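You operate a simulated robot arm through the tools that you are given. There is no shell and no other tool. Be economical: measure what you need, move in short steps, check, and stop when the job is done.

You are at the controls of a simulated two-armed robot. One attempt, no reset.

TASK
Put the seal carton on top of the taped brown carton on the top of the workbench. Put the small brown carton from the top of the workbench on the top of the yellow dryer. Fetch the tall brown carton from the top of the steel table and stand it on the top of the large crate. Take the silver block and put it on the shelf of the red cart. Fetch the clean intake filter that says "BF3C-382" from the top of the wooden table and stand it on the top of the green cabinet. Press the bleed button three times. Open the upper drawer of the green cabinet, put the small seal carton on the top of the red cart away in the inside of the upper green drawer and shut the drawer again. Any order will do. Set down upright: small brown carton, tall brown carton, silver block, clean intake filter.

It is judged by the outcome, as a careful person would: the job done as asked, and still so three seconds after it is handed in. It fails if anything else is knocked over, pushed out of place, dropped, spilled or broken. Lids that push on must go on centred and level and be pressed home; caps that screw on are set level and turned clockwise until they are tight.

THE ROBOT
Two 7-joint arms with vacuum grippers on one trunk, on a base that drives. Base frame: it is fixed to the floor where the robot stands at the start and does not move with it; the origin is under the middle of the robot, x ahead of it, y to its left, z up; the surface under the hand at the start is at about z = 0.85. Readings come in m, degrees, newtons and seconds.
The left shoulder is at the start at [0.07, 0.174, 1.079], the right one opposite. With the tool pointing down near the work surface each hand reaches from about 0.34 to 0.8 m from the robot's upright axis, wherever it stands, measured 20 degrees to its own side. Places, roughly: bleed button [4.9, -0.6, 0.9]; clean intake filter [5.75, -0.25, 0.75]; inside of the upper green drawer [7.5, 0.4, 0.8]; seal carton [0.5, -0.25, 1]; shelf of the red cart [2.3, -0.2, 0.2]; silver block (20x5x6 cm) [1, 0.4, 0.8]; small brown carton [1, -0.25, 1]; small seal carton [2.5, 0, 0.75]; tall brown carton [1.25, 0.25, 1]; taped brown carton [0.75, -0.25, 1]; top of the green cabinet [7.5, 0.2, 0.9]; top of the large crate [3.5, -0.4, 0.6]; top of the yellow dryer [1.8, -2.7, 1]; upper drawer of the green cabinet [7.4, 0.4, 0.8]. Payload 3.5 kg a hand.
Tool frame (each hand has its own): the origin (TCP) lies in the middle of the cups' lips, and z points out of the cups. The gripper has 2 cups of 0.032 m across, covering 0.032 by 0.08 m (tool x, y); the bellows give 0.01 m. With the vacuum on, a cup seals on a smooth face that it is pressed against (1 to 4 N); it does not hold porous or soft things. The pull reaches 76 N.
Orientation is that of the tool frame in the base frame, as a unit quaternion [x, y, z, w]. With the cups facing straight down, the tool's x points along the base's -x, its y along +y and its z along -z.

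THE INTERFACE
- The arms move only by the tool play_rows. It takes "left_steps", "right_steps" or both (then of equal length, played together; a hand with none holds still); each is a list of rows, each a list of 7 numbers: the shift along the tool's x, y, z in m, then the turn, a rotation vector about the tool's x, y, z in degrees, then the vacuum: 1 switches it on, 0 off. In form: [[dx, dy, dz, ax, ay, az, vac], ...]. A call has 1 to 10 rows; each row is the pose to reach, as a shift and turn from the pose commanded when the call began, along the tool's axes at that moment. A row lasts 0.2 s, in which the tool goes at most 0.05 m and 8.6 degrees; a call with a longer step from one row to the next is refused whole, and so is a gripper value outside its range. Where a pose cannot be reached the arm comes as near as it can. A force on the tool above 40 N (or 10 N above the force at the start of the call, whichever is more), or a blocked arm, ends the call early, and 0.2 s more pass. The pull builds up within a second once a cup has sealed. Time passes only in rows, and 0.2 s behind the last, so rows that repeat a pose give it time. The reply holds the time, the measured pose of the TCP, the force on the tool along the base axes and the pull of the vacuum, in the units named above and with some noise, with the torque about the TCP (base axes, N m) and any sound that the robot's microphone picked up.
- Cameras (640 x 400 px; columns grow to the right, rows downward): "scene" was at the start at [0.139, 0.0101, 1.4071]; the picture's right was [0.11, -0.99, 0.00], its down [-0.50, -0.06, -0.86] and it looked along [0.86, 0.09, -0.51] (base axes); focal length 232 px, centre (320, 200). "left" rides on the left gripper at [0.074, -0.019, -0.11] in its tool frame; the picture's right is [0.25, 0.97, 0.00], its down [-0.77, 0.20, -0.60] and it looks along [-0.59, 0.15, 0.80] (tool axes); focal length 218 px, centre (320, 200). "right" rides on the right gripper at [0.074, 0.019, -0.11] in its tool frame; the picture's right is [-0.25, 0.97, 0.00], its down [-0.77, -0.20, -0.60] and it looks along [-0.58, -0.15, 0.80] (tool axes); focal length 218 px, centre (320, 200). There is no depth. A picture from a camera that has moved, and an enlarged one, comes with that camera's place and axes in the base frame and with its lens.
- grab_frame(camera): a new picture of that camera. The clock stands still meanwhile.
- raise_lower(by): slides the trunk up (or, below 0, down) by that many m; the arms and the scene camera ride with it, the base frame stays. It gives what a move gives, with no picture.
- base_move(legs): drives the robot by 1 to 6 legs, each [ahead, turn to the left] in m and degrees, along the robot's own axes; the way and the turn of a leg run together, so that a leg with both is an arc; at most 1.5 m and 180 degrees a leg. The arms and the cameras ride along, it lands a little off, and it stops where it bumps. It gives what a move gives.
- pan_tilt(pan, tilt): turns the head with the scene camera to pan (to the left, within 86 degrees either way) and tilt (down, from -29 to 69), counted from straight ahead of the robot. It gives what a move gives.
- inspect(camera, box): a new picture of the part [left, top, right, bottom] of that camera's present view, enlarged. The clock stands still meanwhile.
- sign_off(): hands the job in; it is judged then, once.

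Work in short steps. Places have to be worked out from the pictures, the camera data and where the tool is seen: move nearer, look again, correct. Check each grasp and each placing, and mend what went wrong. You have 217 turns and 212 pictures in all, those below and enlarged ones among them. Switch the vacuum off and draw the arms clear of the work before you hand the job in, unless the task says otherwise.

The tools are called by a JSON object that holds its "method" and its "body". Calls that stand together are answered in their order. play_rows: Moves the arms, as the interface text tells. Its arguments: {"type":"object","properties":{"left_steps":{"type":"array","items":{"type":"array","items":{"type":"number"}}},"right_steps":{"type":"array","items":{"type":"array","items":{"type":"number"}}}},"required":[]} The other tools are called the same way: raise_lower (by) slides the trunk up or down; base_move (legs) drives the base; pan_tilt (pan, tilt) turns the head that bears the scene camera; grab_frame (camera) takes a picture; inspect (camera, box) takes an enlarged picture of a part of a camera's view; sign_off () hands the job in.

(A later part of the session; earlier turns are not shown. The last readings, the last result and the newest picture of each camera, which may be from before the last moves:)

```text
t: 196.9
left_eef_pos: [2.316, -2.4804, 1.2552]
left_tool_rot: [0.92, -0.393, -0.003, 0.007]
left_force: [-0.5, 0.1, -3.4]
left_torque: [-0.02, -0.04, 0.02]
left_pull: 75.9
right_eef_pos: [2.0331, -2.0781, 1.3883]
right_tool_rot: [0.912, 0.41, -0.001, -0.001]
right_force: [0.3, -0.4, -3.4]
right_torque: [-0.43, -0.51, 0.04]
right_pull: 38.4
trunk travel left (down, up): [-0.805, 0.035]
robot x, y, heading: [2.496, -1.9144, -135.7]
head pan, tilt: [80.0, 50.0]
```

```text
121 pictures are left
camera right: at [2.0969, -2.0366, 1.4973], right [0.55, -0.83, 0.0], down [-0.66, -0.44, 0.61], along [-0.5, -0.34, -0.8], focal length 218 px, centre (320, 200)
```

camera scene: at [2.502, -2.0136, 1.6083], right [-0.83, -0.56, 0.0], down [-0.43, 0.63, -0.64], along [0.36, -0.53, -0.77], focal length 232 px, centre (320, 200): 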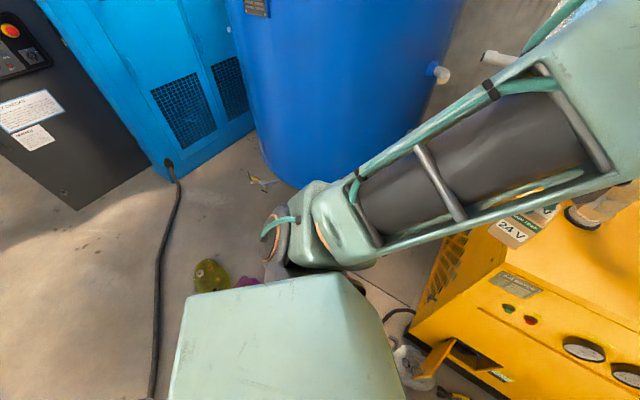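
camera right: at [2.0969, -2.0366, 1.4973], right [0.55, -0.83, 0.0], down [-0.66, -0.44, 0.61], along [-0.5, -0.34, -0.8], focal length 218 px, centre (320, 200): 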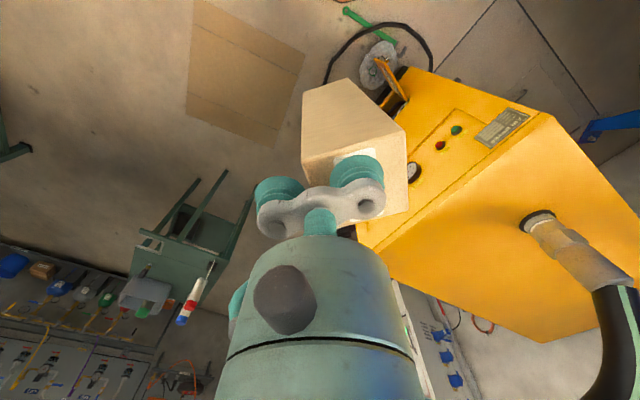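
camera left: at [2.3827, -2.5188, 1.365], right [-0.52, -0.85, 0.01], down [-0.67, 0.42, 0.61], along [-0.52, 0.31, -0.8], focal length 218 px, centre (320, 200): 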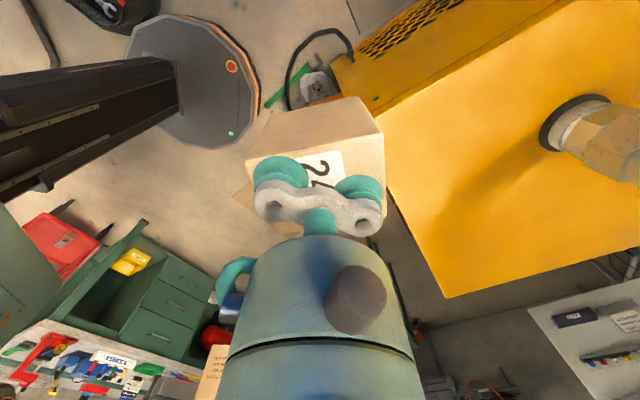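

The floor on the east side is open; the bucket is at x≈3.25. I step 0.2 m round to about (2.58, -2.09) and face the dryer at -146°.

{"method": "base_move", "body": {"legs": [[0, 72], [0.2, 0], [0, -82]]}}

{"method": "pan_tilt", "body": {"pan": 20, "tilt": 45}}

{"method": "grab_frame", "body": {"camera": "scene"}}

{"method": "grab_frame", "body": {"camera": "left"}}

```text
t: 201.2
left_eef_pos: [2.9891, -2.3017, 1.2744]
left_tool_rot: [0.976, 0.217, 0.006, 0.021]
left_force: [-0.4, -1.1, -2.8]
left_torque: [0.03, -0.01, 0.0]
left_pull: 75.6
right_eef_pos: [2.5147, -2.4397, 1.4023]
right_tool_rot: [0.501, 0.865, -0.008, 0.014]
right_force: [0.7, -0.7, -3.0]
right_torque: [0.43, -0.61, 0.01]
right_pull: 37.8
trunk travel left (down, up): [-0.805, 0.035]
robot x, y, heading: [2.5297, -1.9819, -64.4]
head pan, tilt: [80.0, 50.0]
stopped in leg 2: the robot was blocked; the commanded pose is now the measured one
```

```text
t: 202.4
left_eef_pos: [3.0093, -2.3365, 1.2531]
left_tool_rot: [0.976, 0.217, 0.002, 0.005]
left_force: [-0.1, -0.6, -4.8]
left_torque: [0.06, 0.01, 0.04]
left_pull: 75.5
right_eef_pos: [2.5361, -2.478, 1.3852]
right_tool_rot: [0.502, 0.865, -0.001, -0.001]
right_force: [0.7, -0.9, -4.1]
right_torque: [0.41, -0.55, -0.04]
right_pull: 37.5
trunk travel left (down, up): [-0.805, 0.035]
robot x, y, heading: [2.5293, -1.9818, -64.5]
head pan, tilt: [20.0, 45.0]
```

```text
120 pictures are left
camera scene: at [2.615, -2.0994, 1.6137], right [-0.7, -0.71, 0.0], down [-0.51, 0.5, -0.7], along [0.5, -0.49, -0.71], focal length 232 px, centre (320, 200)
```

scene: 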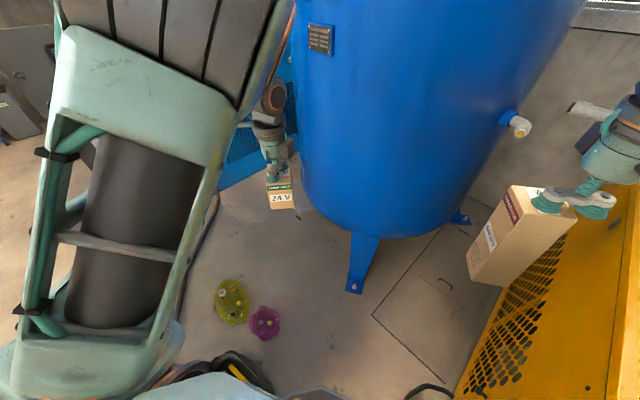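

```text
119 pictures are left
camera left: at [3.067, -2.2866, 1.3624], right [0.64, -0.77, 0.01], down [-0.62, -0.5, 0.61], along [-0.46, -0.39, -0.8], focal length 218 px, centre (320, 200)
```

left: 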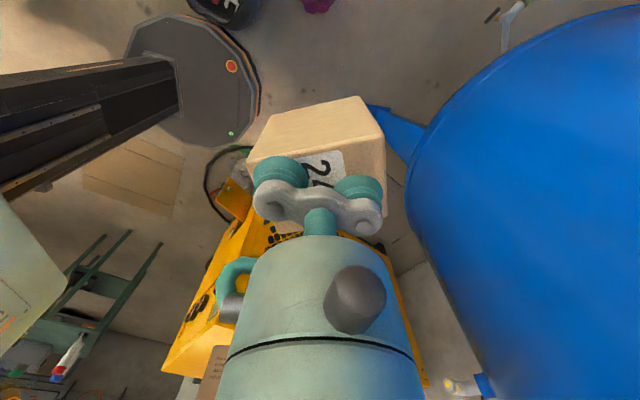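

I was blocked, probably by the bucket close on my left. I look at it before moving on.

{"method": "base_move", "body": {"legs": [[-0.06, 0]]}}

{"method": "pan_tilt", "body": {"pan": 60, "tilt": 62}}

{"method": "grab_frame", "body": {"camera": "scene"}}

{"method": "grab_frame", "body": {"camera": "left"}}

```text
t: 203.5
left_eef_pos: [3.0009, -2.3062, 1.2398]
left_tool_rot: [0.976, 0.218, -0.004, -0.004]
left_force: [0.1, -1.5, -5.2]
left_torque: [0.07, 0.06, 0.05]
left_pull: 75.1
right_eef_pos: [2.5314, -2.4509, 1.3758]
right_tool_rot: [0.502, 0.865, 0.002, -0.01]
right_force: [1.6, -0.7, -3.8]
right_torque: [0.43, -0.51, 0.0]
right_pull: 38.1
trunk travel left (down, up): [-0.805, 0.035]
robot x, y, heading: [2.506, -1.9376, -63.5]
head pan, tilt: [20.0, 45.0]
stopped in leg 1: the robot was blocked; the commanded pose is now the measured one
```

```text
t: 204.5
left_eef_pos: [2.9837, -2.2854, 1.2549]
left_tool_rot: [0.976, 0.218, 0.002, 0.007]
left_force: [-0.1, 0.4, -4.1]
left_torque: [0.01, -0.02, 0.02]
left_pull: 75.5
right_eef_pos: [2.512, -2.4265, 1.3866]
right_tool_rot: [0.503, 0.864, -0.003, 0.002]
right_force: [0.1, 0.3, -3.1]
right_torque: [0.4, -0.59, -0.03]
right_pull: 37.9
trunk travel left (down, up): [-0.805, 0.035]
robot x, y, heading: [2.5079, -1.9387, -63.6]
head pan, tilt: [60.0, 62.0]
```

```text
118 pictures are left
camera scene: at [2.5889, -1.9795, 1.594], right [-0.06, -1.0, 0.0], down [-0.88, 0.05, -0.47], along [0.47, -0.03, -0.88], focal length 232 px, centre (320, 200)
```

scene: 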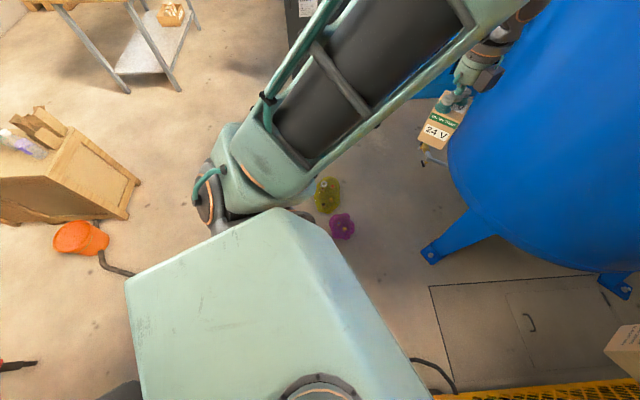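

```text
117 pictures are left
camera left: at [3.0413, -2.235, 1.3639], right [0.64, -0.77, 0.01], down [-0.62, -0.5, 0.61], along [-0.46, -0.4, -0.79], focal length 218 px, centre (320, 200)
```

left: 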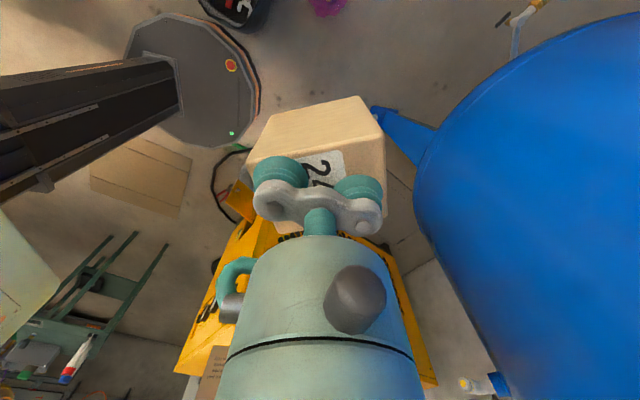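

The bucket touches the base's left side. The arm reaches farther toward its own side, so I turn right in place, away from the bucket, so that the dryer top ends up at my front left.

{"method": "base_move", "body": {"legs": [[0, -40]]}}

{"method": "pan_tilt", "body": {"pan": 86, "tilt": 55}}

{"method": "grab_frame", "body": {"camera": "scene"}}

{"method": "grab_frame", "body": {"camera": "left"}}

```text
t: 206.8
left_eef_pos: [2.6524, -2.5153, 1.2521]
left_tool_rot: [0.992, -0.127, -0.002, 0.006]
left_force: [0.1, 0.7, -3.3]
left_torque: [-0.01, 0.03, -0.01]
left_pull: 75.7
right_eef_pos: [2.1984, -2.3235, 1.3837]
right_tool_rot: [0.765, 0.644, -0.002, -0.002]
right_force: [0.6, -0.3, -2.8]
right_torque: [-0.12, -0.66, -0.02]
right_pull: 37.8
trunk travel left (down, up): [-0.805, 0.035]
robot x, y, heading: [2.5067, -1.9369, -103.2]
head pan, tilt: [60.0, 62.0]
```

```text
t: 207.7
left_eef_pos: [2.6516, -2.5144, 1.2501]
left_tool_rot: [0.992, -0.127, -0.001, 0.005]
left_force: [1.2, 0.6, -3.6]
left_torque: [0.03, 0.01, 0.02]
left_pull: 75.6
right_eef_pos: [2.1972, -2.3229, 1.3846]
right_tool_rot: [0.766, 0.643, -0.001, -0.001]
right_force: [0.1, -0.2, -2.2]
right_torque: [-0.12, -0.68, 0.01]
right_pull: 37.5
trunk travel left (down, up): [-0.805, 0.035]
robot x, y, heading: [2.5073, -1.9406, -103.4]
head pan, tilt: [85.9, 55.0]
```

```text
116 pictures are left
camera scene: at [2.5633, -2.0067, 1.6018], right [-0.3, -0.95, 0.0], down [-0.78, 0.24, -0.57], along [0.55, -0.17, -0.82], focal length 232 px, centre (320, 200)
```

scene: 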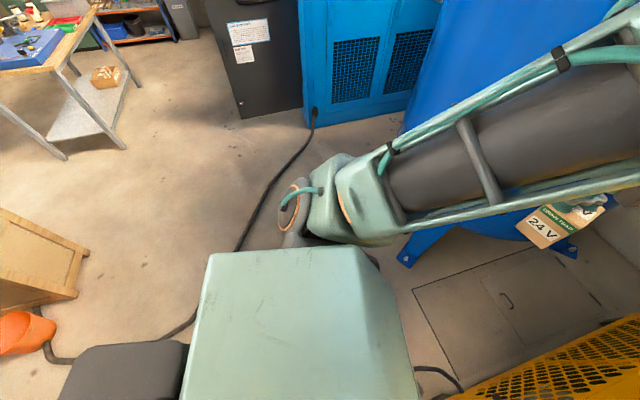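

```text
115 pictures are left
camera left: at [2.7275, -2.5128, 1.3609], right [0.0, -1.0, 0.01], down [-0.8, 0.0, 0.61], along [-0.61, -0.01, -0.8], focal length 218 px, centre (320, 200)
```

left: 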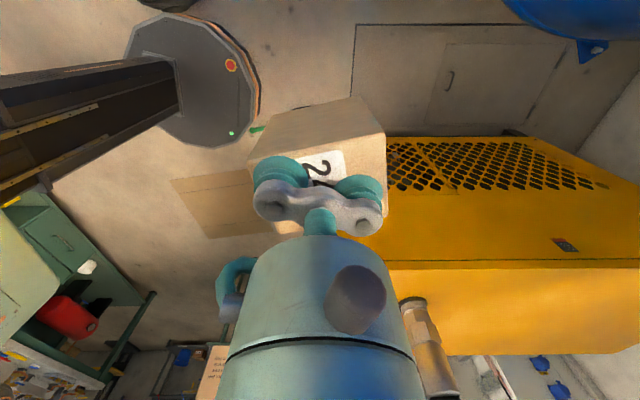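

Turning is free. I continue to about -168°, which puts the dryer top on my front-left.

{"method": "base_move", "body": {"legs": [[0, -65]]}}

{"method": "pan_tilt", "body": {"pan": 50, "tilt": 45}}

{"method": "grab_frame", "body": {"camera": "scene"}}

{"method": "grab_frame", "body": {"camera": "left"}}

```text
t: 210.9
left_eef_pos: [2.0541, -2.3234, 1.2518]
left_tool_rot: [0.777, -0.629, -0.004, 0.004]
left_force: [0.4, -0.6, -2.7]
left_torque: [0.01, 0.01, 0.02]
left_pull: 75.3
right_eef_pos: [2.0229, -1.8322, 1.3839]
right_tool_rot: [0.99, 0.144, -0.001, -0.002]
right_force: [0.3, -0.2, -3.3]
right_torque: [-0.65, -0.22, -0.01]
right_pull: 37.8
trunk travel left (down, up): [-0.805, 0.035]
robot x, y, heading: [2.5062, -1.9337, -166.8]
head pan, tilt: [85.9, 55.0]
```

```text
t: 211.9
left_eef_pos: [2.0538, -2.323, 1.2516]
left_tool_rot: [0.777, -0.629, -0.004, 0.004]
left_force: [-0.9, 0.0, -3.8]
left_torque: [0.0, -0.01, -0.01]
left_pull: 75.6
right_eef_pos: [2.0238, -1.831, 1.3847]
right_tool_rot: [0.99, 0.144, -0.001, -0.003]
right_force: [1.3, -0.4, -2.4]
right_torque: [-0.68, -0.25, -0.02]
right_pull: 37.9
trunk travel left (down, up): [-0.805, 0.035]
robot x, y, heading: [2.5059, -1.9352, -166.5]
head pan, tilt: [50.0, 45.0]
```

```text
114 pictures are left
camera scene: at [2.421, -2.0204, 1.6152], right [-0.89, 0.45, 0.0], down [0.32, 0.63, -0.71], along [-0.32, -0.63, -0.71], focal length 232 px, centre (320, 200)
```

scene: 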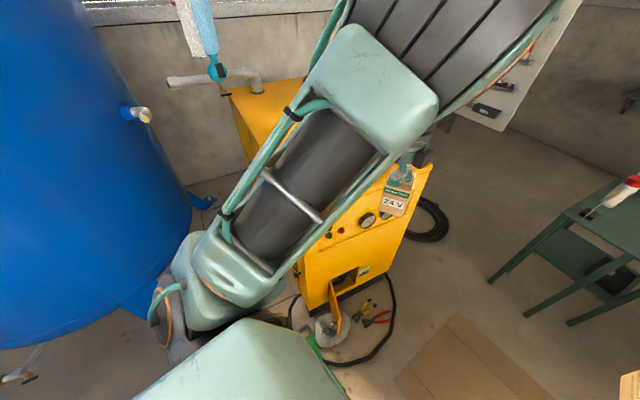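

```text
113 pictures are left
camera left: at [2.0898, -2.3905, 1.3607], right [-0.89, -0.45, 0.01], down [-0.35, 0.71, 0.61], along [-0.28, 0.54, -0.79], focal length 218 px, centre (320, 200)
```

left: 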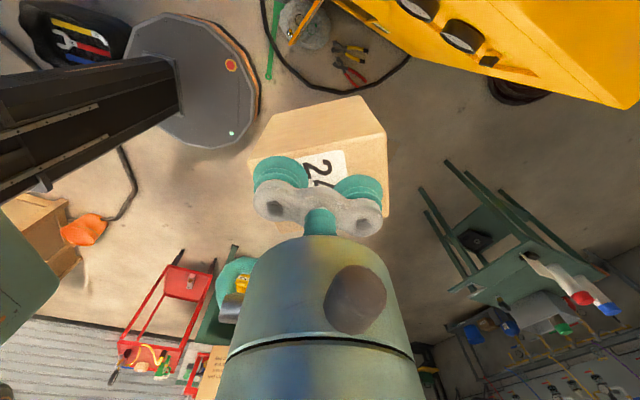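

Carton to go 0.36 m along the tool's x to about (2.13, -2.68). I move at this height, then look.

{"method": "play_rows", "body": {"left_steps": [[0.045, 0, 0, 0, 0, 0, 1], [0.09, 0, 0, 0, 0, 0, 1], [0.135, 0, 0, 0, 0, 0, 1], [0.18, 0, 0, 0, 0, 0, 1], [0.225, 0, 0, 0, 0, 0, 1], [0.27, 0, 0, 0, 0, 0, 1], [0.315, 0, 0.0, 0, 0, 0, 1], [0.35, 0, 0.0, 0, 0, 0, 1], [0.365, 0, 0.0, 0, 0, 0, 1]]}}

{"method": "grab_frame", "body": {"camera": "scene"}}

{"method": "grab_frame", "body": {"camera": "left"}}

{"method": "grab_frame", "body": {"camera": "right"}}

```text
t: 213.9
left_eef_pos: [2.1312, -2.6819, 1.2525]
left_tool_rot: [0.777, -0.63, -0.003, 0.003]
left_force: [-0.2, -0.1, -3.2]
left_torque: [0.02, -0.09, -0.01]
left_pull: 75.9
right_eef_pos: [2.0232, -1.8317, 1.3846]
right_tool_rot: [0.99, 0.144, 0.0, -0.003]
right_force: [-0.3, 0.7, -2.7]
right_torque: [-0.68, -0.22, 0.01]
right_pull: 37.3
trunk travel left (down, up): [-0.805, 0.035]
robot x, y, heading: [2.5071, -1.9385, -166.4]
head pan, tilt: [50.0, 45.0]
```

```text
112 pictures are left
camera scene: at [2.4209, -2.0211, 1.6152], right [-0.89, 0.45, 0.0], down [0.32, 0.63, -0.71], along [-0.32, -0.63, -0.71], focal length 232 px, centre (320, 200)
```

scene: 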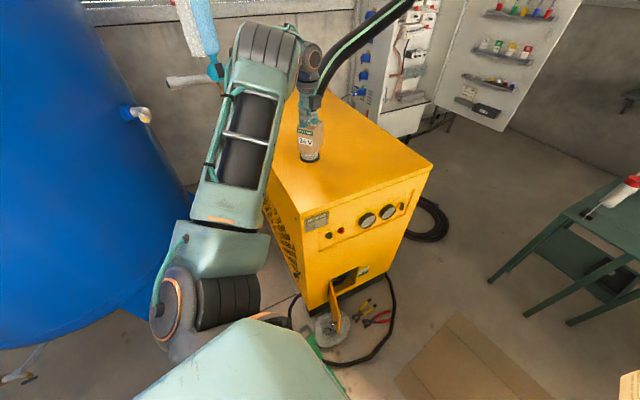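

```text
111 pictures are left
camera left: at [2.1664, -2.7487, 1.3609], right [-0.89, -0.45, 0.01], down [-0.35, 0.71, 0.61], along [-0.28, 0.54, -0.79], focal length 218 px, centre (320, 200)
```

left: 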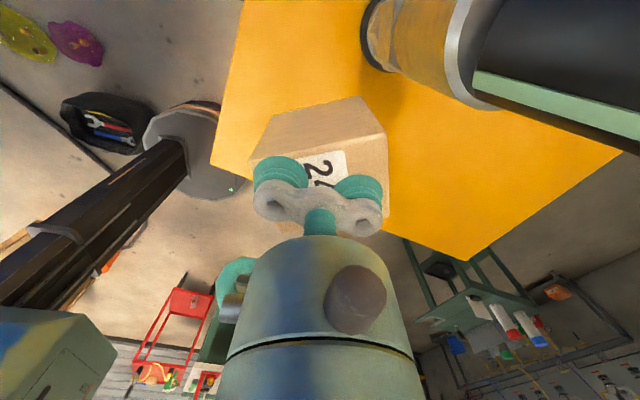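

```text
110 pictures are left
camera right: at [2.1, -1.8304, 1.494], right [0.03, -1.0, -0.01], down [-0.8, -0.03, 0.6], along [-0.6, -0.02, -0.8], focal length 218 px, centre (320, 200)
```

right: 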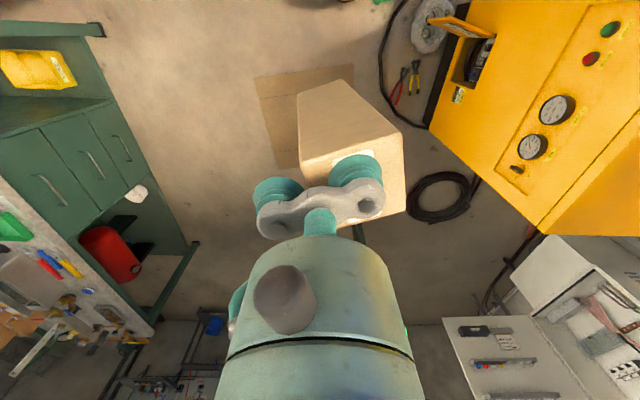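

The spot is clear of the pipe and well inside the edges. I lower to just above, then in small steps until contact.

{"method": "play_rows", "body": {"left_steps": [[0, 0, 0.04, 0, 0, 0, 1], [0, 0, 0.08, 0, 0, 0, 1], [0, 0, 0.115, 0, 0, 0, 1], [0, 0, 0.135, 0, 0, 0, 1], [0, 0, 0.145, 0, 0, 0, 1], [0, 0, 0.151, 0, 0, 0, 1], [0, 0, 0.157, 0, 0, 0, 1], [0, 0, 0.162, 0, 0, 0, 1], [0, 0, 0.167, 0, 0, 0, 1], [0, 0, 0.172, 0, 0, 0, 1]]}}

{"method": "grab_frame", "body": {"camera": "left"}}

{"method": "inspect", "body": {"camera": "scene", "box": [220, 60, 440, 240]}}

```text
t: 215.0
left_eef_pos: [2.1305, -2.682, 1.1227]
left_tool_rot: [0.777, -0.629, -0.002, 0.014]
left_force: [5.1, 4.9, 18.1]
left_torque: [0.51, -0.38, -0.02]
left_pull: 75.5
right_eef_pos: [2.0254, -1.8287, 1.3835]
right_tool_rot: [0.989, 0.145, -0.001, 0.0]
right_force: [-0.3, -0.9, -3.4]
right_torque: [-0.67, -0.24, -0.01]
right_pull: 38.1
trunk travel left (down, up): [-0.805, 0.035]
robot x, y, heading: [2.5094, -1.9373, -166.6]
head pan, tilt: [50.0, 45.0]
stopped in row 5 (left hand): the force on the tool passed its limit at 47 N (the readings are from after the stop); the commanded pose is now the measured one
```

```text
109 pictures are left
camera left: at [2.167, -2.7472, 1.2329], right [-0.89, -0.45, 0.03], down [-0.35, 0.72, 0.6], along [-0.29, 0.53, -0.8], focal length 218 px, centre (320, 200)
```

left: 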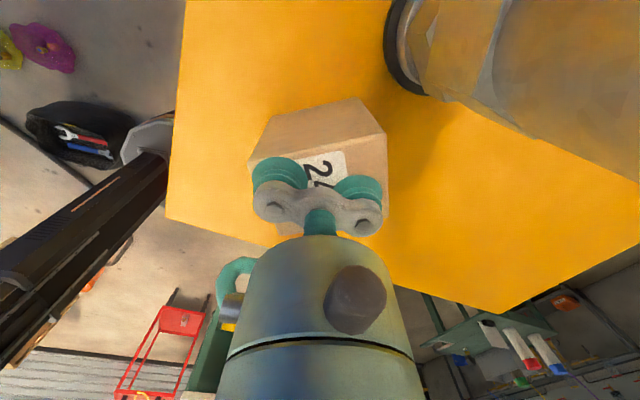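

```text
2.22 times, centred on (330, 150) of scene
camera zoom: at [2.4237, -2.016, 1.6157], right [-0.89, 0.45, 0.0], down [0.32, 0.63, -0.71], along [-0.32, -0.63, -0.7], focal length 517 px, centre (298, 311)
```

zoom: 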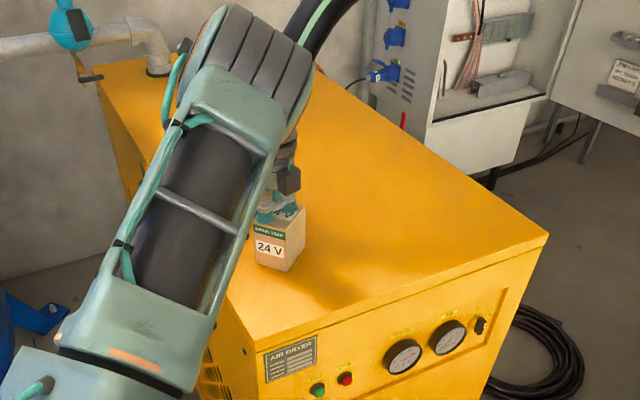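

The carton rests on the dryer top (z≈1.03). I release and lift clear.

{"method": "play_rows", "body": {"left_steps": [[0, 0, 0, 0, 0, 0, 0], [0, 0, 0, 0, 0, 0, 0], [0, 0, 0, 0, 0, 0, 0], [0, 0, -0.005, 0, 0, 0, 0], [0, 0, -0.03, 0, 0, 0, 0], [0, 0, -0.07, 0, 0, 0, 0], [-0.02, 0, -0.11, 0, 0, 0, 0], [-0.06, 0, -0.13, 0, 0, 0, 0]]}}

{"method": "play_rows", "body": {"left_steps": [[-0.045, 0, 0, 0, 0, 0, 0], [-0.09, 0, 0, 0, 0, 0, 0], [-0.135, 0, 0, 0, 0, 0, 0], [-0.18, 0, 0, 0, 0, 0, 0], [-0.225, 0, 0, 0, 0, 0, 0], [-0.27, 0, 0, 0, 0, 0, 0], [-0.3, 0, 0, 0, 0, 0, 0]]}}

{"method": "inspect", "body": {"camera": "scene", "box": [220, 40, 460, 240]}}

```text
t: 216.8
left_eef_pos: [2.1202, -2.619, 1.2497]
left_tool_rot: [0.778, -0.628, -0.002, 0.012]
left_force: [0.5, -0.1, 0.3]
left_torque: [-0.06, -0.01, -0.03]
left_pull: 0.0
right_eef_pos: [2.0229, -1.8278, 1.3828]
right_tool_rot: [0.99, 0.144, 0.0, -0.001]
right_force: [-0.3, 0.5, -3.3]
right_torque: [-0.64, -0.24, -0.01]
right_pull: 38.0
trunk travel left (down, up): [-0.805, 0.035]
robot x, y, heading: [2.5087, -1.9365, -166.3]
head pan, tilt: [50.0, 45.0]
```

```text
t: 218.4
left_eef_pos: [2.0602, -2.3365, 1.2419]
left_tool_rot: [0.781, -0.624, -0.006, 0.006]
left_force: [-0.9, 0.5, -0.5]
left_torque: [0.02, -0.02, -0.01]
left_pull: 0.1
right_eef_pos: [2.0226, -1.8335, 1.3845]
right_tool_rot: [0.989, 0.145, 0.0, -0.002]
right_force: [-1.2, 0.4, -3.2]
right_torque: [-0.67, -0.25, -0.04]
right_pull: 38.3
trunk travel left (down, up): [-0.805, 0.035]
robot x, y, heading: [2.5103, -1.9368, -166.8]
head pan, tilt: [50.0, 45.0]
```

```text
2.00 times, centred on (340, 140) of scene
camera zoom: at [2.4213, -2.0204, 1.6152], right [-0.89, 0.45, 0.0], down [0.32, 0.63, -0.71], along [-0.32, -0.63, -0.71], focal length 465 px, centre (280, 320)
```

zoom: 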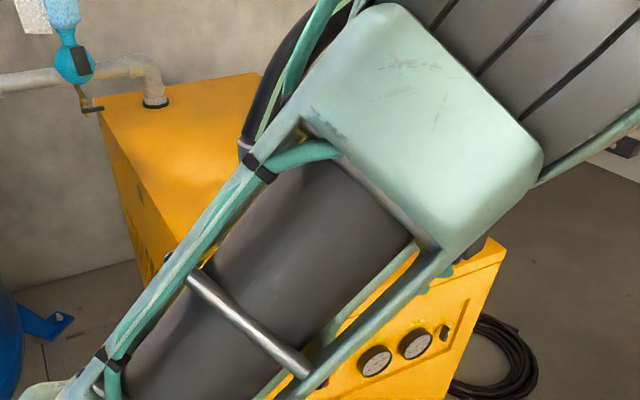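

I leave by the way I came: away from the bucket and hose, north past the cardboard's edge, then west along the bench. I check the dryer on the way.

{"method": "base_move", "body": {"legs": [[0, -58], [0.22, 0], [0, -45], [0.64, 0]]}}

{"method": "base_move", "body": {"legs": [[0, 140]]}}

{"method": "pan_tilt", "body": {"pan": 20, "tilt": 25}}

{"method": "grab_frame", "body": {"camera": "scene"}}

```text
t: 227.9
left_eef_pos: [2.0807, -0.603, 1.2453]
left_tool_rot: [0.013, 1.0, 0.011, 0.002]
left_force: [0.6, -0.7, -0.3]
left_torque: [0.05, 0.0, -0.05]
left_pull: 0.0
right_eef_pos: [2.5771, -0.6903, 1.384]
right_tool_rot: [0.724, -0.69, 0.002, -0.002]
right_force: [-0.1, 0.3, -3.4]
right_torque: [-0.05, 0.71, -0.02]
right_pull: 37.9
trunk travel left (down, up): [-0.805, 0.035]
robot x, y, heading: [2.3518, -1.1336, 89.2]
head pan, tilt: [50.0, 45.0]
```

```text
t: 234.1
left_eef_pos: [2.2169, -1.7179, 1.2458]
left_tool_rot: [0.931, -0.364, -0.006, 0.009]
left_force: [0.0, 0.2, 0.2]
left_torque: [-0.02, 0.03, 0.02]
left_pull: 0.0
right_eef_pos: [1.9003, -1.3248, 1.3841]
right_tool_rot: [0.901, 0.434, -0.002, -0.002]
right_force: [0.6, 0.1, -3.0]
right_torque: [-0.35, -0.54, -0.01]
right_pull: 38.1
trunk travel left (down, up): [-0.805, 0.035]
robot x, y, heading: [2.3595, -1.1331, -131.9]
head pan, tilt: [50.0, 45.0]
```

```text
t: 235.0
left_eef_pos: [2.2164, -1.7185, 1.2465]
left_tool_rot: [0.932, -0.363, -0.007, 0.009]
left_force: [0.0, -0.2, -0.3]
left_torque: [0.02, 0.02, 0.04]
left_pull: 0.1
right_eef_pos: [1.9004, -1.3237, 1.3847]
right_tool_rot: [0.901, 0.434, 0.0, -0.002]
right_force: [0.1, 0.4, -3.1]
right_torque: [-0.39, -0.59, 0.02]
right_pull: 37.9
trunk travel left (down, up): [-0.805, 0.035]
robot x, y, heading: [2.3568, -1.1353, -131.9]
head pan, tilt: [20.0, 25.0]
```

```text
106 pictures are left
camera scene: at [2.2892, -1.2568, 1.6458], right [-0.93, 0.37, 0.0], down [0.16, 0.39, -0.91], along [-0.34, -0.84, -0.42], focal length 232 px, centre (320, 200)
```

scene: 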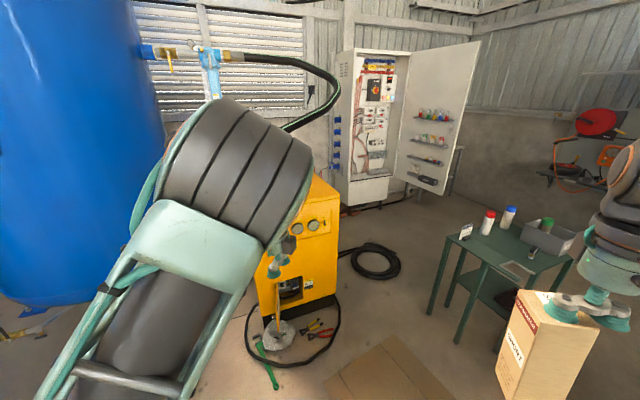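

The elbow hides the dryer top, so I turn a little more for a clear look at the carton and the bucket.

{"method": "base_move", "body": {"legs": [[0, 42]]}}

{"method": "pan_tilt", "body": {"pan": 0, "tilt": 30}}

{"method": "grab_frame", "body": {"camera": "scene"}}

```text
t: 237.4
left_eef_pos: [2.6443, -1.6619, 1.2466]
left_tool_rot: [1.0, -0.004, -0.002, 0.011]
left_force: [-0.4, 0.5, 0.7]
left_torque: [0.0, 0.01, 0.0]
left_pull: 0.0
right_eef_pos: [2.1471, -1.5813, 1.3845]
right_tool_rot: [0.684, 0.729, -0.001, -0.002]
right_force: [0.5, -0.3, -3.3]
right_torque: [0.05, -0.7, 0.01]
right_pull: 38.0
trunk travel left (down, up): [-0.805, 0.035]
robot x, y, heading: [2.3584, -1.1372, -89.6]
head pan, tilt: [20.0, 25.0]
```

```text
t: 238.2
left_eef_pos: [2.6455, -1.6607, 1.246]
left_tool_rot: [1.0, -0.004, -0.003, 0.012]
left_force: [0.2, 0.5, -0.2]
left_torque: [0.04, 0.01, -0.02]
left_pull: 0.0
right_eef_pos: [2.1487, -1.5826, 1.3841]
right_tool_rot: [0.685, 0.729, -0.002, -0.001]
right_force: [-0.2, -0.2, -3.2]
right_torque: [0.08, -0.68, -0.02]
right_pull: 37.9
trunk travel left (down, up): [-0.805, 0.035]
robot x, y, heading: [2.357, -1.1342, -89.5]
head pan, tilt: [0.0, 30.0]
```

```text
105 pictures are left
camera scene: at [2.3583, -1.2746, 1.6379], right [-1.0, -0.01, 0.0], down [0.0, 0.5, -0.87], along [0.01, -0.87, -0.5], focal length 232 px, centre (320, 200)
```

scene: 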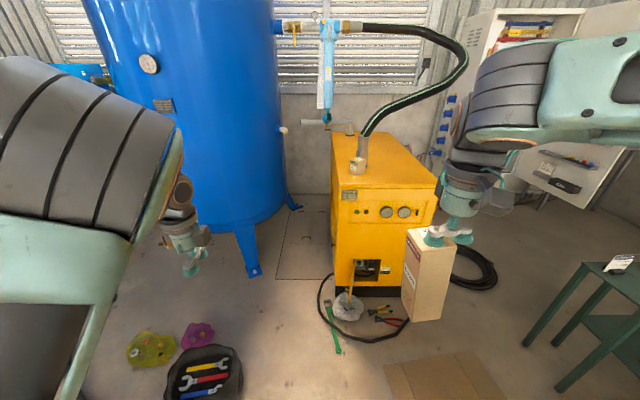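

The 24 V carton stands on the dryer and the bucket is where it was. Now I drive the long way: west along the bench, around its near end, and up to the left side of the steel table.

{"method": "base_move", "body": {"legs": [[0, -90.3], [1.4, 0], [1.32, 0], [0, -90], [1.2, 0], [1.03, 0]]}}

{"method": "base_move", "body": {"legs": [[0, -90]]}}

{"method": "pan_tilt", "body": {"pan": 0, "tilt": 25}}

{"method": "grab_frame", "body": {"camera": "scene"}}

```text
t: 269.1
left_eef_pos: [-0.5788, 1.5485, 1.2432]
left_tool_rot: [0.023, 1.0, 0.009, 0.004]
left_force: [0.9, 0.3, -0.1]
left_torque: [-0.02, -0.03, 0.05]
left_pull: 0.1
right_eef_pos: [-0.0858, 1.4497, 1.3811]
right_tool_rot: [0.716, -0.698, 0.005, 0.0]
right_force: [-0.7, 0.3, -3.8]
right_torque: [-0.07, 0.53, -0.01]
right_pull: 38.3
trunk travel left (down, up): [-0.805, 0.035]
robot x, y, heading: [-0.3117, 1.0033, 88.1]
head pan, tilt: [0.0, 30.0]
stopped in leg 6: the robot was blocked; the commanded pose is now the measured one
```

```text
t: 272.4
left_eef_pos: [0.0772, 1.4305, 1.2419]
left_tool_rot: [0.596, 0.803, -0.002, 0.021]
left_force: [0.2, 1.3, -0.1]
left_torque: [-0.08, -0.06, 0.02]
left_pull: 0.2
right_eef_pos: [0.1417, 0.9227, 1.386]
right_tool_rot: [-0.173, 0.985, -0.006, 0.001]
right_force: [-0.4, -0.1, 0.1]
right_torque: [-0.08, 0.01, 0.01]
right_pull: 0.1
trunk travel left (down, up): [-0.805, 0.035]
robot x, y, heading: [-0.3356, 0.9844, 23.6]
head pan, tilt: [0.0, 30.0]
stopped in leg 1: the robot was blocked; the commanded pose is now the measured one
```

```text
t: 273.1
left_eef_pos: [0.0814, 1.4252, 1.2437]
left_tool_rot: [0.596, 0.803, -0.001, 0.019]
left_force: [0.0, 0.1, -0.4]
left_torque: [0.0, -0.02, 0.03]
left_pull: 0.0
right_eef_pos: [0.1456, 0.9162, 1.3852]
right_tool_rot: [-0.172, 0.985, -0.005, 0.0]
right_force: [1.1, 1.2, 0.0]
right_torque: [0.01, -0.02, -0.01]
right_pull: 0.0
trunk travel left (down, up): [-0.805, 0.035]
robot x, y, heading: [-0.3383, 0.9848, 23.5]
head pan, tilt: [0.0, 25.0]
```

```text
104 pictures are left
camera scene: at [-0.2108, 1.0434, 1.6458], right [0.4, -0.92, 0.0], down [-0.39, -0.17, -0.91], along [0.83, 0.36, -0.42], focal length 232 px, centre (320, 200)
```

scene: 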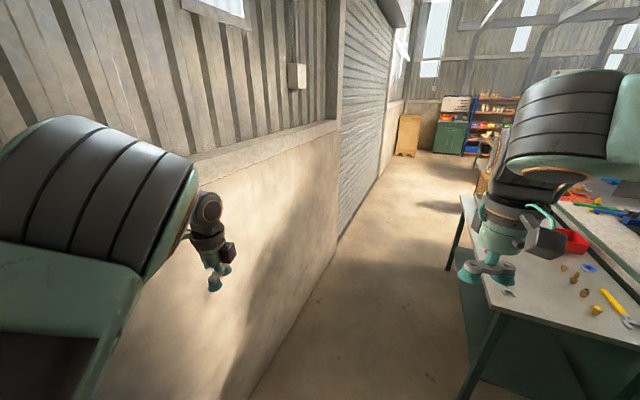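

The right pull is 0: the tall carton came off when the robot was blocked by the wall. I stop and look for it on the floor before moving anything.

{"method": "pan_tilt", "body": {"pan": 0, "tilt": 65}}

{"method": "grab_frame", "body": {"camera": "scene"}}

{"method": "grab_frame", "body": {"camera": "right"}}

{"method": "grab_frame", "body": {"camera": "left"}}

```text
t: 274.2
left_eef_pos: [0.0815, 1.422, 1.2453]
left_tool_rot: [0.595, 0.803, -0.001, 0.018]
left_force: [0.1, 0.0, 0.1]
left_torque: [0.01, -0.02, 0.0]
left_pull: 0.1
right_eef_pos: [0.1443, 0.916, 1.3847]
right_tool_rot: [-0.172, 0.985, -0.005, 0.0]
right_force: [0.4, 0.2, -0.4]
right_torque: [0.0, 0.0, 0.0]
right_pull: 0.2
trunk travel left (down, up): [-0.805, 0.035]
robot x, y, heading: [-0.3392, 0.9853, 23.2]
head pan, tilt: [0.0, 65.0]
```

```text
103 pictures are left
camera scene: at [-0.2386, 1.0284, 1.5903], right [0.4, -0.92, 0.0], down [-0.83, -0.36, -0.42], along [0.39, 0.17, -0.91], focal length 232 px, centre (320, 200)
```

scene: 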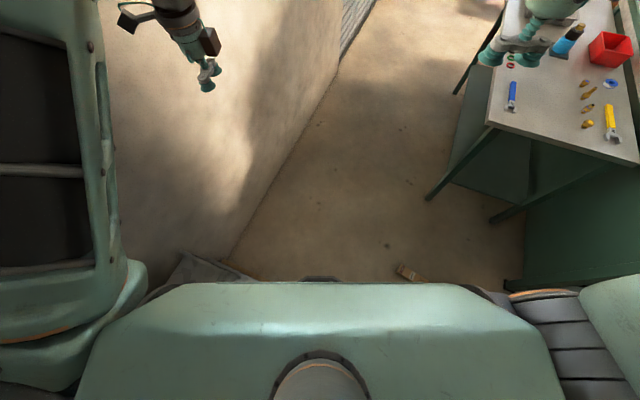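

```text
102 pictures are left
camera right: at [0.0699, 0.9094, 1.4938], right [-0.09, 1.0, -0.01], down [0.79, 0.08, 0.61], along [0.6, 0.05, -0.8], focal length 218 px, centre (320, 200)
```

right: 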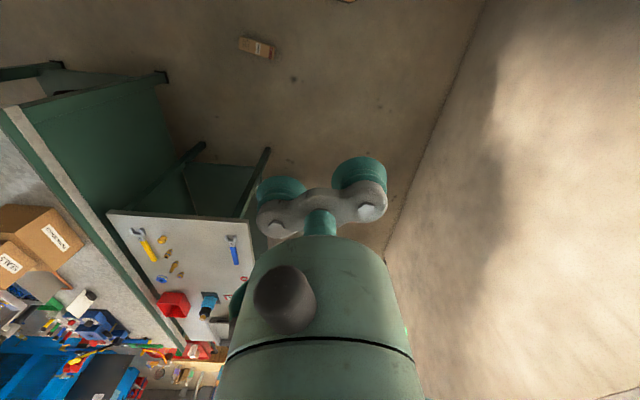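

```text
101 pictures are left
camera left: at [0.0395, 1.4901, 1.3504], right [0.85, 0.52, 0.01], down [0.4, -0.67, 0.63], along [0.34, -0.53, -0.78], focal length 218 px, centre (320, 200)
```

left: 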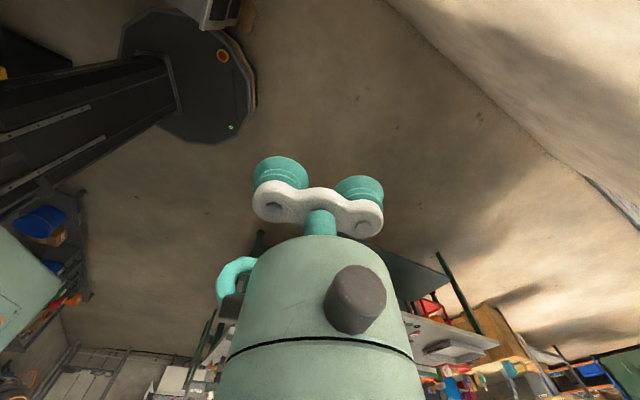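

The carton lies on the floor near (0.17, 0.57), and it can be picked up again. The base was blocked by something by the wall at my left, so I look at both closely.

{"method": "inspect", "body": {"camera": "right", "box": [210, 10, 310, 80]}}

{"method": "pan_tilt", "body": {"pan": 70, "tilt": 60}}

{"method": "grab_frame", "body": {"camera": "scene"}}

{"method": "inspect", "body": {"camera": "left", "box": [100, 0, 280, 110]}}

```text
5.71 times, centred on (260, 45) of right
camera zoom: at [0.0699, 0.9094, 1.4938], right [-0.09, 1.0, -0.01], down [0.79, 0.08, 0.61], along [0.6, 0.05, -0.8], focal length 1247 px, centre (663, 1086)
```

zoom: 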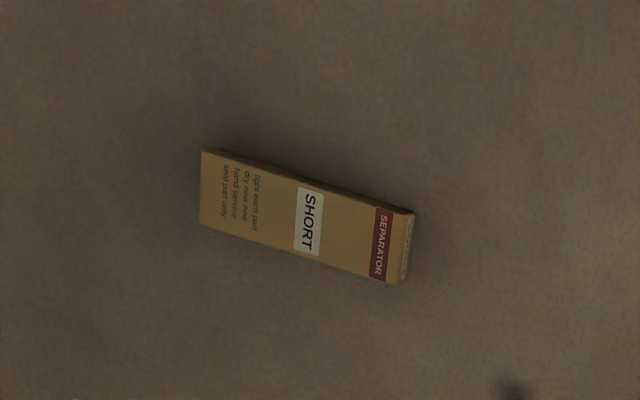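

```text
t: 275.6
left_eef_pos: [0.0832, 1.4226, 1.2435]
left_tool_rot: [0.596, 0.803, -0.001, 0.017]
left_force: [-0.1, 1.0, 0.5]
left_torque: [0.0, 0.03, 0.0]
left_pull: 0.0
right_eef_pos: [0.1463, 0.9135, 1.3838]
right_tool_rot: [-0.171, 0.985, -0.004, 0.001]
right_force: [-0.1, 0.2, 0.0]
right_torque: [-0.04, 0.02, 0.0]
right_pull: 0.0
trunk travel left (down, up): [-0.805, 0.035]
robot x, y, heading: [-0.3406, 0.9799, 23.6]
head pan, tilt: [70.0, 60.0]
```

```text
99 pictures are left
camera scene: at [-0.2979, 1.0701, 1.5958], right [1.0, 0.06, 0.0], down [0.05, -0.86, -0.5], along [-0.03, 0.5, -0.87], focal length 232 px, centre (320, 200)
```

scene: 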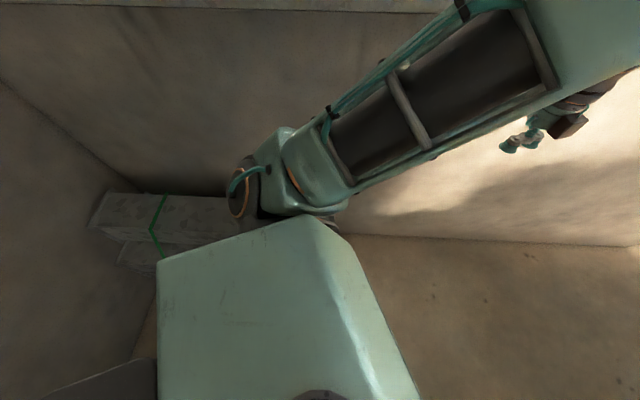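

```text
3.56 times, centred on (190, 55) of left
camera zoom: at [0.0398, 1.4896, 1.3504], right [0.85, 0.52, 0.01], down [0.4, -0.67, 0.63], along [0.34, -0.53, -0.78], focal length 776 px, centre (782, 716)
```

zoom: 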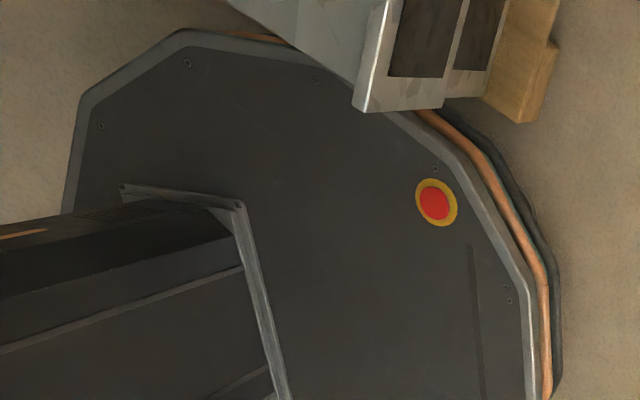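

The block was against a heavy concrete stack, unmoved. The carton lies label-up, top end (red band) toward +y, centre ≈(0.158, 0.566). I back off from the stack and line up with the carton at my front-right.

{"method": "base_move", "body": {"legs": [[-0.18, 0], [0, -60], [0.12, 0], [0, 37]]}}

{"method": "pan_tilt", "body": {"pan": -10, "tilt": 50}}

{"method": "grab_frame", "body": {"camera": "scene"}}

```text
t: 282.3
left_eef_pos: [0.1516, 1.0859, 1.2444]
left_tool_rot: [0.741, 0.672, -0.003, 0.017]
left_force: [0.2, -0.3, -0.6]
left_torque: [0.03, 0.01, 0.0]
left_pull: 0.2
right_eef_pos: [0.0166, 0.5945, 1.3834]
right_tool_rot: [0.022, 1.0, -0.004, 0.0]
right_force: [0.8, -0.5, -0.2]
right_torque: [0.02, 0.02, -0.01]
right_pull: 0.0
trunk travel left (down, up): [-0.805, 0.035]
robot x, y, heading: [-0.4081, 0.8429, 1.3]
head pan, tilt: [70.0, 60.0]
```

```text
t: 283.8
left_eef_pos: [0.1514, 1.0887, 1.2443]
left_tool_rot: [0.741, 0.672, -0.003, 0.017]
left_force: [0.6, 0.7, 0.2]
left_torque: [0.02, 0.0, 0.02]
left_pull: 0.1
right_eef_pos: [0.0164, 0.5951, 1.3831]
right_tool_rot: [0.022, 1.0, -0.005, 0.0]
right_force: [-0.4, 0.1, -0.1]
right_torque: [0.03, 0.01, 0.0]
right_pull: 0.0
trunk travel left (down, up): [-0.805, 0.035]
robot x, y, heading: [-0.4063, 0.8442, 1.1]
head pan, tilt: [-10.0, 50.0]
```

```text
97 pictures are left
camera scene: at [-0.2803, 0.8313, 1.6083], right [-0.15, -0.99, 0.0], down [-0.76, 0.12, -0.64], along [0.63, -0.1, -0.77], focal length 232 px, centre (320, 200)
```

scene: 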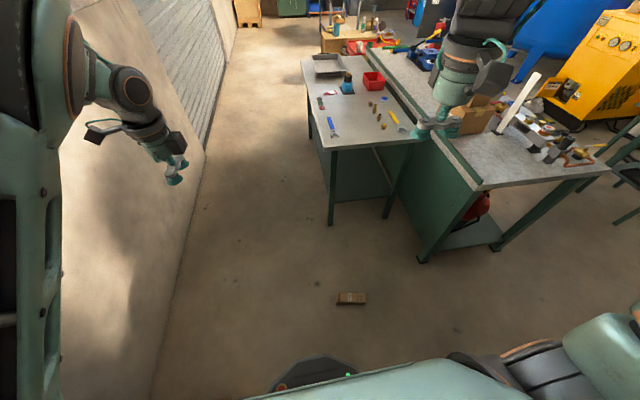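

The carton is at (0.155, 0.56), well in the right hand's field. I lower the trunk and bring the right hand over it, cups along its length.

{"method": "raise_lower", "body": {"by": -0.4}}

{"method": "raise_lower", "body": {"by": -0.4}}

{"method": "play_rows", "body": {"right_steps": [[-0.035, -0.006, 0.02, 0, 0, 2, 0], [-0.07, -0.012, 0.05, 0, 0, 4, 0], [-0.105, -0.018, 0.08, 0, 0, 6, 0], [-0.138, -0.025, 0.11, 0, 0, 6.8, 0], [-0.138, -0.025, 0.155, 0, 0, 6.8, 0], [-0.138, -0.025, 0.2, 0, 0, 6.8, 0], [-0.138, -0.025, 0.245, 0, 0, 6.8, 0], [-0.138, -0.025, 0.29, 0, 0, 6.8, 0]]}}

{"method": "grab_frame", "body": {"camera": "right"}}

{"method": "grab_frame", "body": {"camera": "scene"}}

```text
t: 287.6
left_eef_pos: [0.1499, 1.0877, 0.8441]
left_tool_rot: [0.741, 0.672, -0.004, 0.017]
left_force: [-0.1, 0.9, 0.1]
left_torque: [0.01, -0.01, 0.01]
left_pull: 0.1
right_eef_pos: [0.0161, 0.5948, 0.9836]
right_tool_rot: [0.023, 1.0, -0.004, 0.0]
right_force: [0.1, 0.9, 0.0]
right_torque: [-0.02, 0.0, 0.02]
right_pull: 0.0
trunk travel left (down, up): [-0.405, 0.435]
robot x, y, heading: [-0.41, 0.8414, 1.2]
head pan, tilt: [-10.0, 50.0]
```

```text
t: 291.5
left_eef_pos: [0.1505, 1.0875, 0.4434]
left_tool_rot: [0.741, 0.671, -0.003, 0.017]
left_force: [-0.5, 0.0, -0.9]
left_torque: [-0.02, 0.0, -0.01]
left_pull: 0.1
right_eef_pos: [0.0162, 0.594, 0.5839]
right_tool_rot: [0.022, 1.0, -0.004, 0.0]
right_force: [0.6, -0.4, 0.2]
right_torque: [0.01, 0.01, -0.01]
right_pull: 0.1
trunk travel left (down, up): [-0.005, 0.835]
robot x, y, heading: [-0.4072, 0.8442, 1.2]
head pan, tilt: [-10.0, 50.0]
```

```text
t: 293.3
left_eef_pos: [0.1521, 1.0881, 0.4435]
left_tool_rot: [0.741, 0.671, -0.004, 0.017]
left_force: [-0.5, 0.0, -0.4]
left_torque: [-0.01, 0.01, 0.02]
left_pull: 0.1
right_eef_pos: [0.1526, 0.5629, 0.2928]
right_tool_rot: [0.081, 0.997, -0.004, 0.001]
right_force: [-0.3, 0.3, 0.4]
right_torque: [0.0, 0.03, 0.01]
right_pull: 0.0
trunk travel left (down, up): [-0.005, 0.835]
robot x, y, heading: [-0.4053, 0.8404, 1.3]
head pan, tilt: [-10.0, 50.0]
```

```text
96 pictures are left
camera right: at [0.0826, 0.5949, 0.4025], right [0.41, 0.91, -0.01], down [0.73, -0.32, 0.61], along [0.55, -0.25, -0.79], focal length 218 px, centre (320, 200)
```

right: 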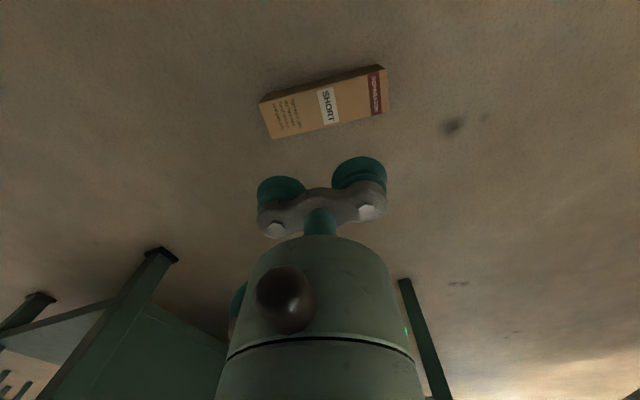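

```text
95 pictures are left
camera scene: at [-0.2805, 0.8312, 0.8084], right [-0.16, -0.99, 0.0], down [-0.76, 0.12, -0.64], along [0.64, -0.1, -0.77], focal length 232 px, centre (320, 200)
```

scene: 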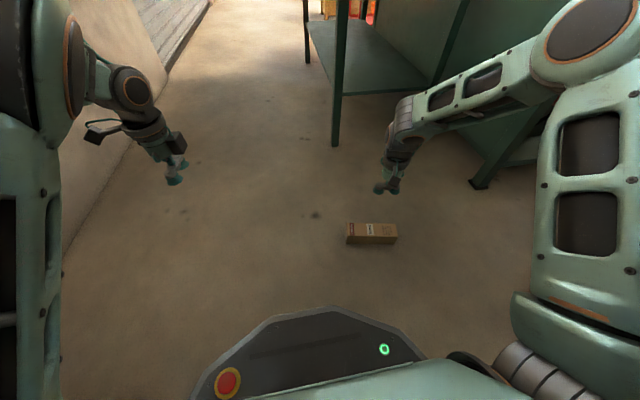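

Aligned within a centimetre. I come down onto the carton's face and take it.

{"method": "play_rows", "body": {"right_steps": [[-0.004, 0, 0.045, 0, 0, 0, 0], [-0.008, 0, 0.09, 0, 0, 0, 0], [-0.008, 0, 0.135, 0, 0, 0, 0], [-0.008, 0, 0.18, 0, 0, 0, 1], [-0.008, 0, 0.21, 0, 0, 0, 1], [-0.008, 0, 0.225, 0, 0, 0, 1], [-0.008, 0, 0.233, 0, 0, 0, 1], [-0.008, 0, 0.239, 0, 0, 0, 1], [-0.008, 0, 0.244, 0, 0, 0, 1], [-0.008, 0, 0.244, 0, 0, 0, 1]]}}

```text
t: 295.1
left_eef_pos: [0.1496, 1.0875, 0.4455]
left_tool_rot: [0.741, 0.671, -0.004, 0.019]
left_force: [0.6, 0.0, 0.5]
left_torque: [-0.01, -0.04, -0.01]
left_pull: 0.1
right_eef_pos: [0.1611, 0.5559, 0.0594]
right_tool_rot: [0.081, 0.997, -0.004, 0.001]
right_force: [-9.7, 1.3, 26.6]
right_torque: [0.03, 0.11, 0.13]
right_pull: 75.2
trunk travel left (down, up): [-0.005, 0.835]
robot x, y, heading: [-0.4057, 0.8439, 1.0]
head pan, tilt: [-10.0, 50.0]
stopped in row 9 (right hand): the force on the tool passed its limit at 46 N (the readings are from after the stop); the commanded pose is now the measured one
```

Both cups sealed on the side face. I lift it and raise the trunk.

{"method": "play_rows", "body": {"right_steps": [[0, 0, -0.02, 0, 0, 0, 1], [0, 0, -0.06, 0, 0, 0, 1], [0, 0, -0.1, 0, 0, 0, 1], [0, 0, -0.14, 0, 0, 0, 1], [0, 0, -0.18, 0, 0, 0, 1], [0, 0, -0.22, 0, 0, 0, 1], [0, 0, -0.26, 0, 0, 0, 1], [0, 0, -0.3, 0, 0, 0, 1]]}}

{"method": "raise_lower", "body": {"by": 0.4}}

{"method": "raise_lower", "body": {"by": 0.25}}

{"method": "play_rows", "body": {"right_steps": [[0, 0, 0, -8, 0, 0, 1], [0, 0, 0, -16, 0, 0, 1], [0, 0, 0, -24, 0, 0, 1], [0, 0, 0, -32, 0, 0, 1], [0, 0, 0, -40, 0, 0, 1], [0, 0, 0, -48, 0, 0, 1]]}}

{"method": "grab_frame", "body": {"camera": "scene"}}

```text
t: 296.9
left_eef_pos: [0.1506, 1.0865, 0.4432]
left_tool_rot: [0.74, 0.672, -0.004, 0.017]
left_force: [0.1, 0.0, 0.1]
left_torque: [0.0, -0.03, 0.01]
left_pull: 0.0
right_eef_pos: [0.1638, 0.5573, 0.3561]
right_tool_rot: [0.081, 0.997, -0.003, -0.002]
right_force: [0.1, 0.1, -2.8]
right_torque: [-0.01, 0.03, 0.02]
right_pull: 75.4
trunk travel left (down, up): [-0.005, 0.835]
robot x, y, heading: [-0.4085, 0.8394, 1.1]
head pan, tilt: [-10.0, 50.0]
```

```text
t: 300.7
left_eef_pos: [0.1512, 1.0874, 0.8438]
left_tool_rot: [0.74, 0.672, -0.005, 0.016]
left_force: [-0.4, 0.3, 0.2]
left_torque: [0.01, 0.01, 0.01]
left_pull: 0.0
right_eef_pos: [0.1631, 0.5568, 0.7564]
right_tool_rot: [0.081, 0.997, -0.005, 0.0]
right_force: [-0.2, -0.3, -3.0]
right_torque: [-0.03, 0.01, 0.02]
right_pull: 75.5
trunk travel left (down, up): [-0.405, 0.435]
robot x, y, heading: [-0.4071, 0.8405, 1.0]
head pan, tilt: [-10.0, 50.0]
```

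```text
t: 303.3
left_eef_pos: [0.1507, 1.0883, 1.0941]
left_tool_rot: [0.74, 0.672, -0.004, 0.017]
left_force: [0.5, 0.4, 0.7]
left_torque: [0.01, 0.01, -0.01]
left_pull: 0.2
right_eef_pos: [0.1637, 0.5578, 1.0068]
right_tool_rot: [0.082, 0.997, -0.003, -0.001]
right_force: [0.0, -0.2, -2.5]
right_torque: [-0.05, -0.01, 0.04]
right_pull: 75.6
trunk travel left (down, up): [-0.655, 0.185]
robot x, y, heading: [-0.4046, 0.8426, 1.0]
head pan, tilt: [-10.0, 50.0]
```

```text
t: 304.7
left_eef_pos: [0.1512, 1.0845, 1.0946]
left_tool_rot: [0.741, 0.672, -0.004, 0.016]
left_force: [-0.4, -0.1, -1.5]
left_torque: [0.0, 0.01, 0.0]
left_pull: 0.1
right_eef_pos: [0.164, 0.5537, 1.0063]
right_tool_rot: [0.075, 0.911, 0.404, 0.032]
right_force: [0.1, 0.5, -3.2]
right_torque: [-0.1, -0.04, 0.01]
right_pull: 75.2
trunk travel left (down, up): [-0.655, 0.185]
robot x, y, heading: [-0.4087, 0.8393, 0.7]
head pan, tilt: [-10.0, 50.0]
```

```text
94 pictures are left
camera scene: at [-0.2802, 0.8263, 1.4586], right [-0.16, -0.99, 0.0], down [-0.76, 0.12, -0.64], along [0.63, -0.1, -0.77], focal length 232 px, centre (320, 200)
```

scene: 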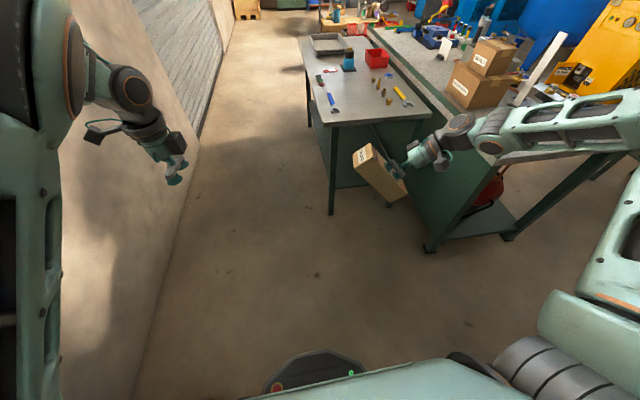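

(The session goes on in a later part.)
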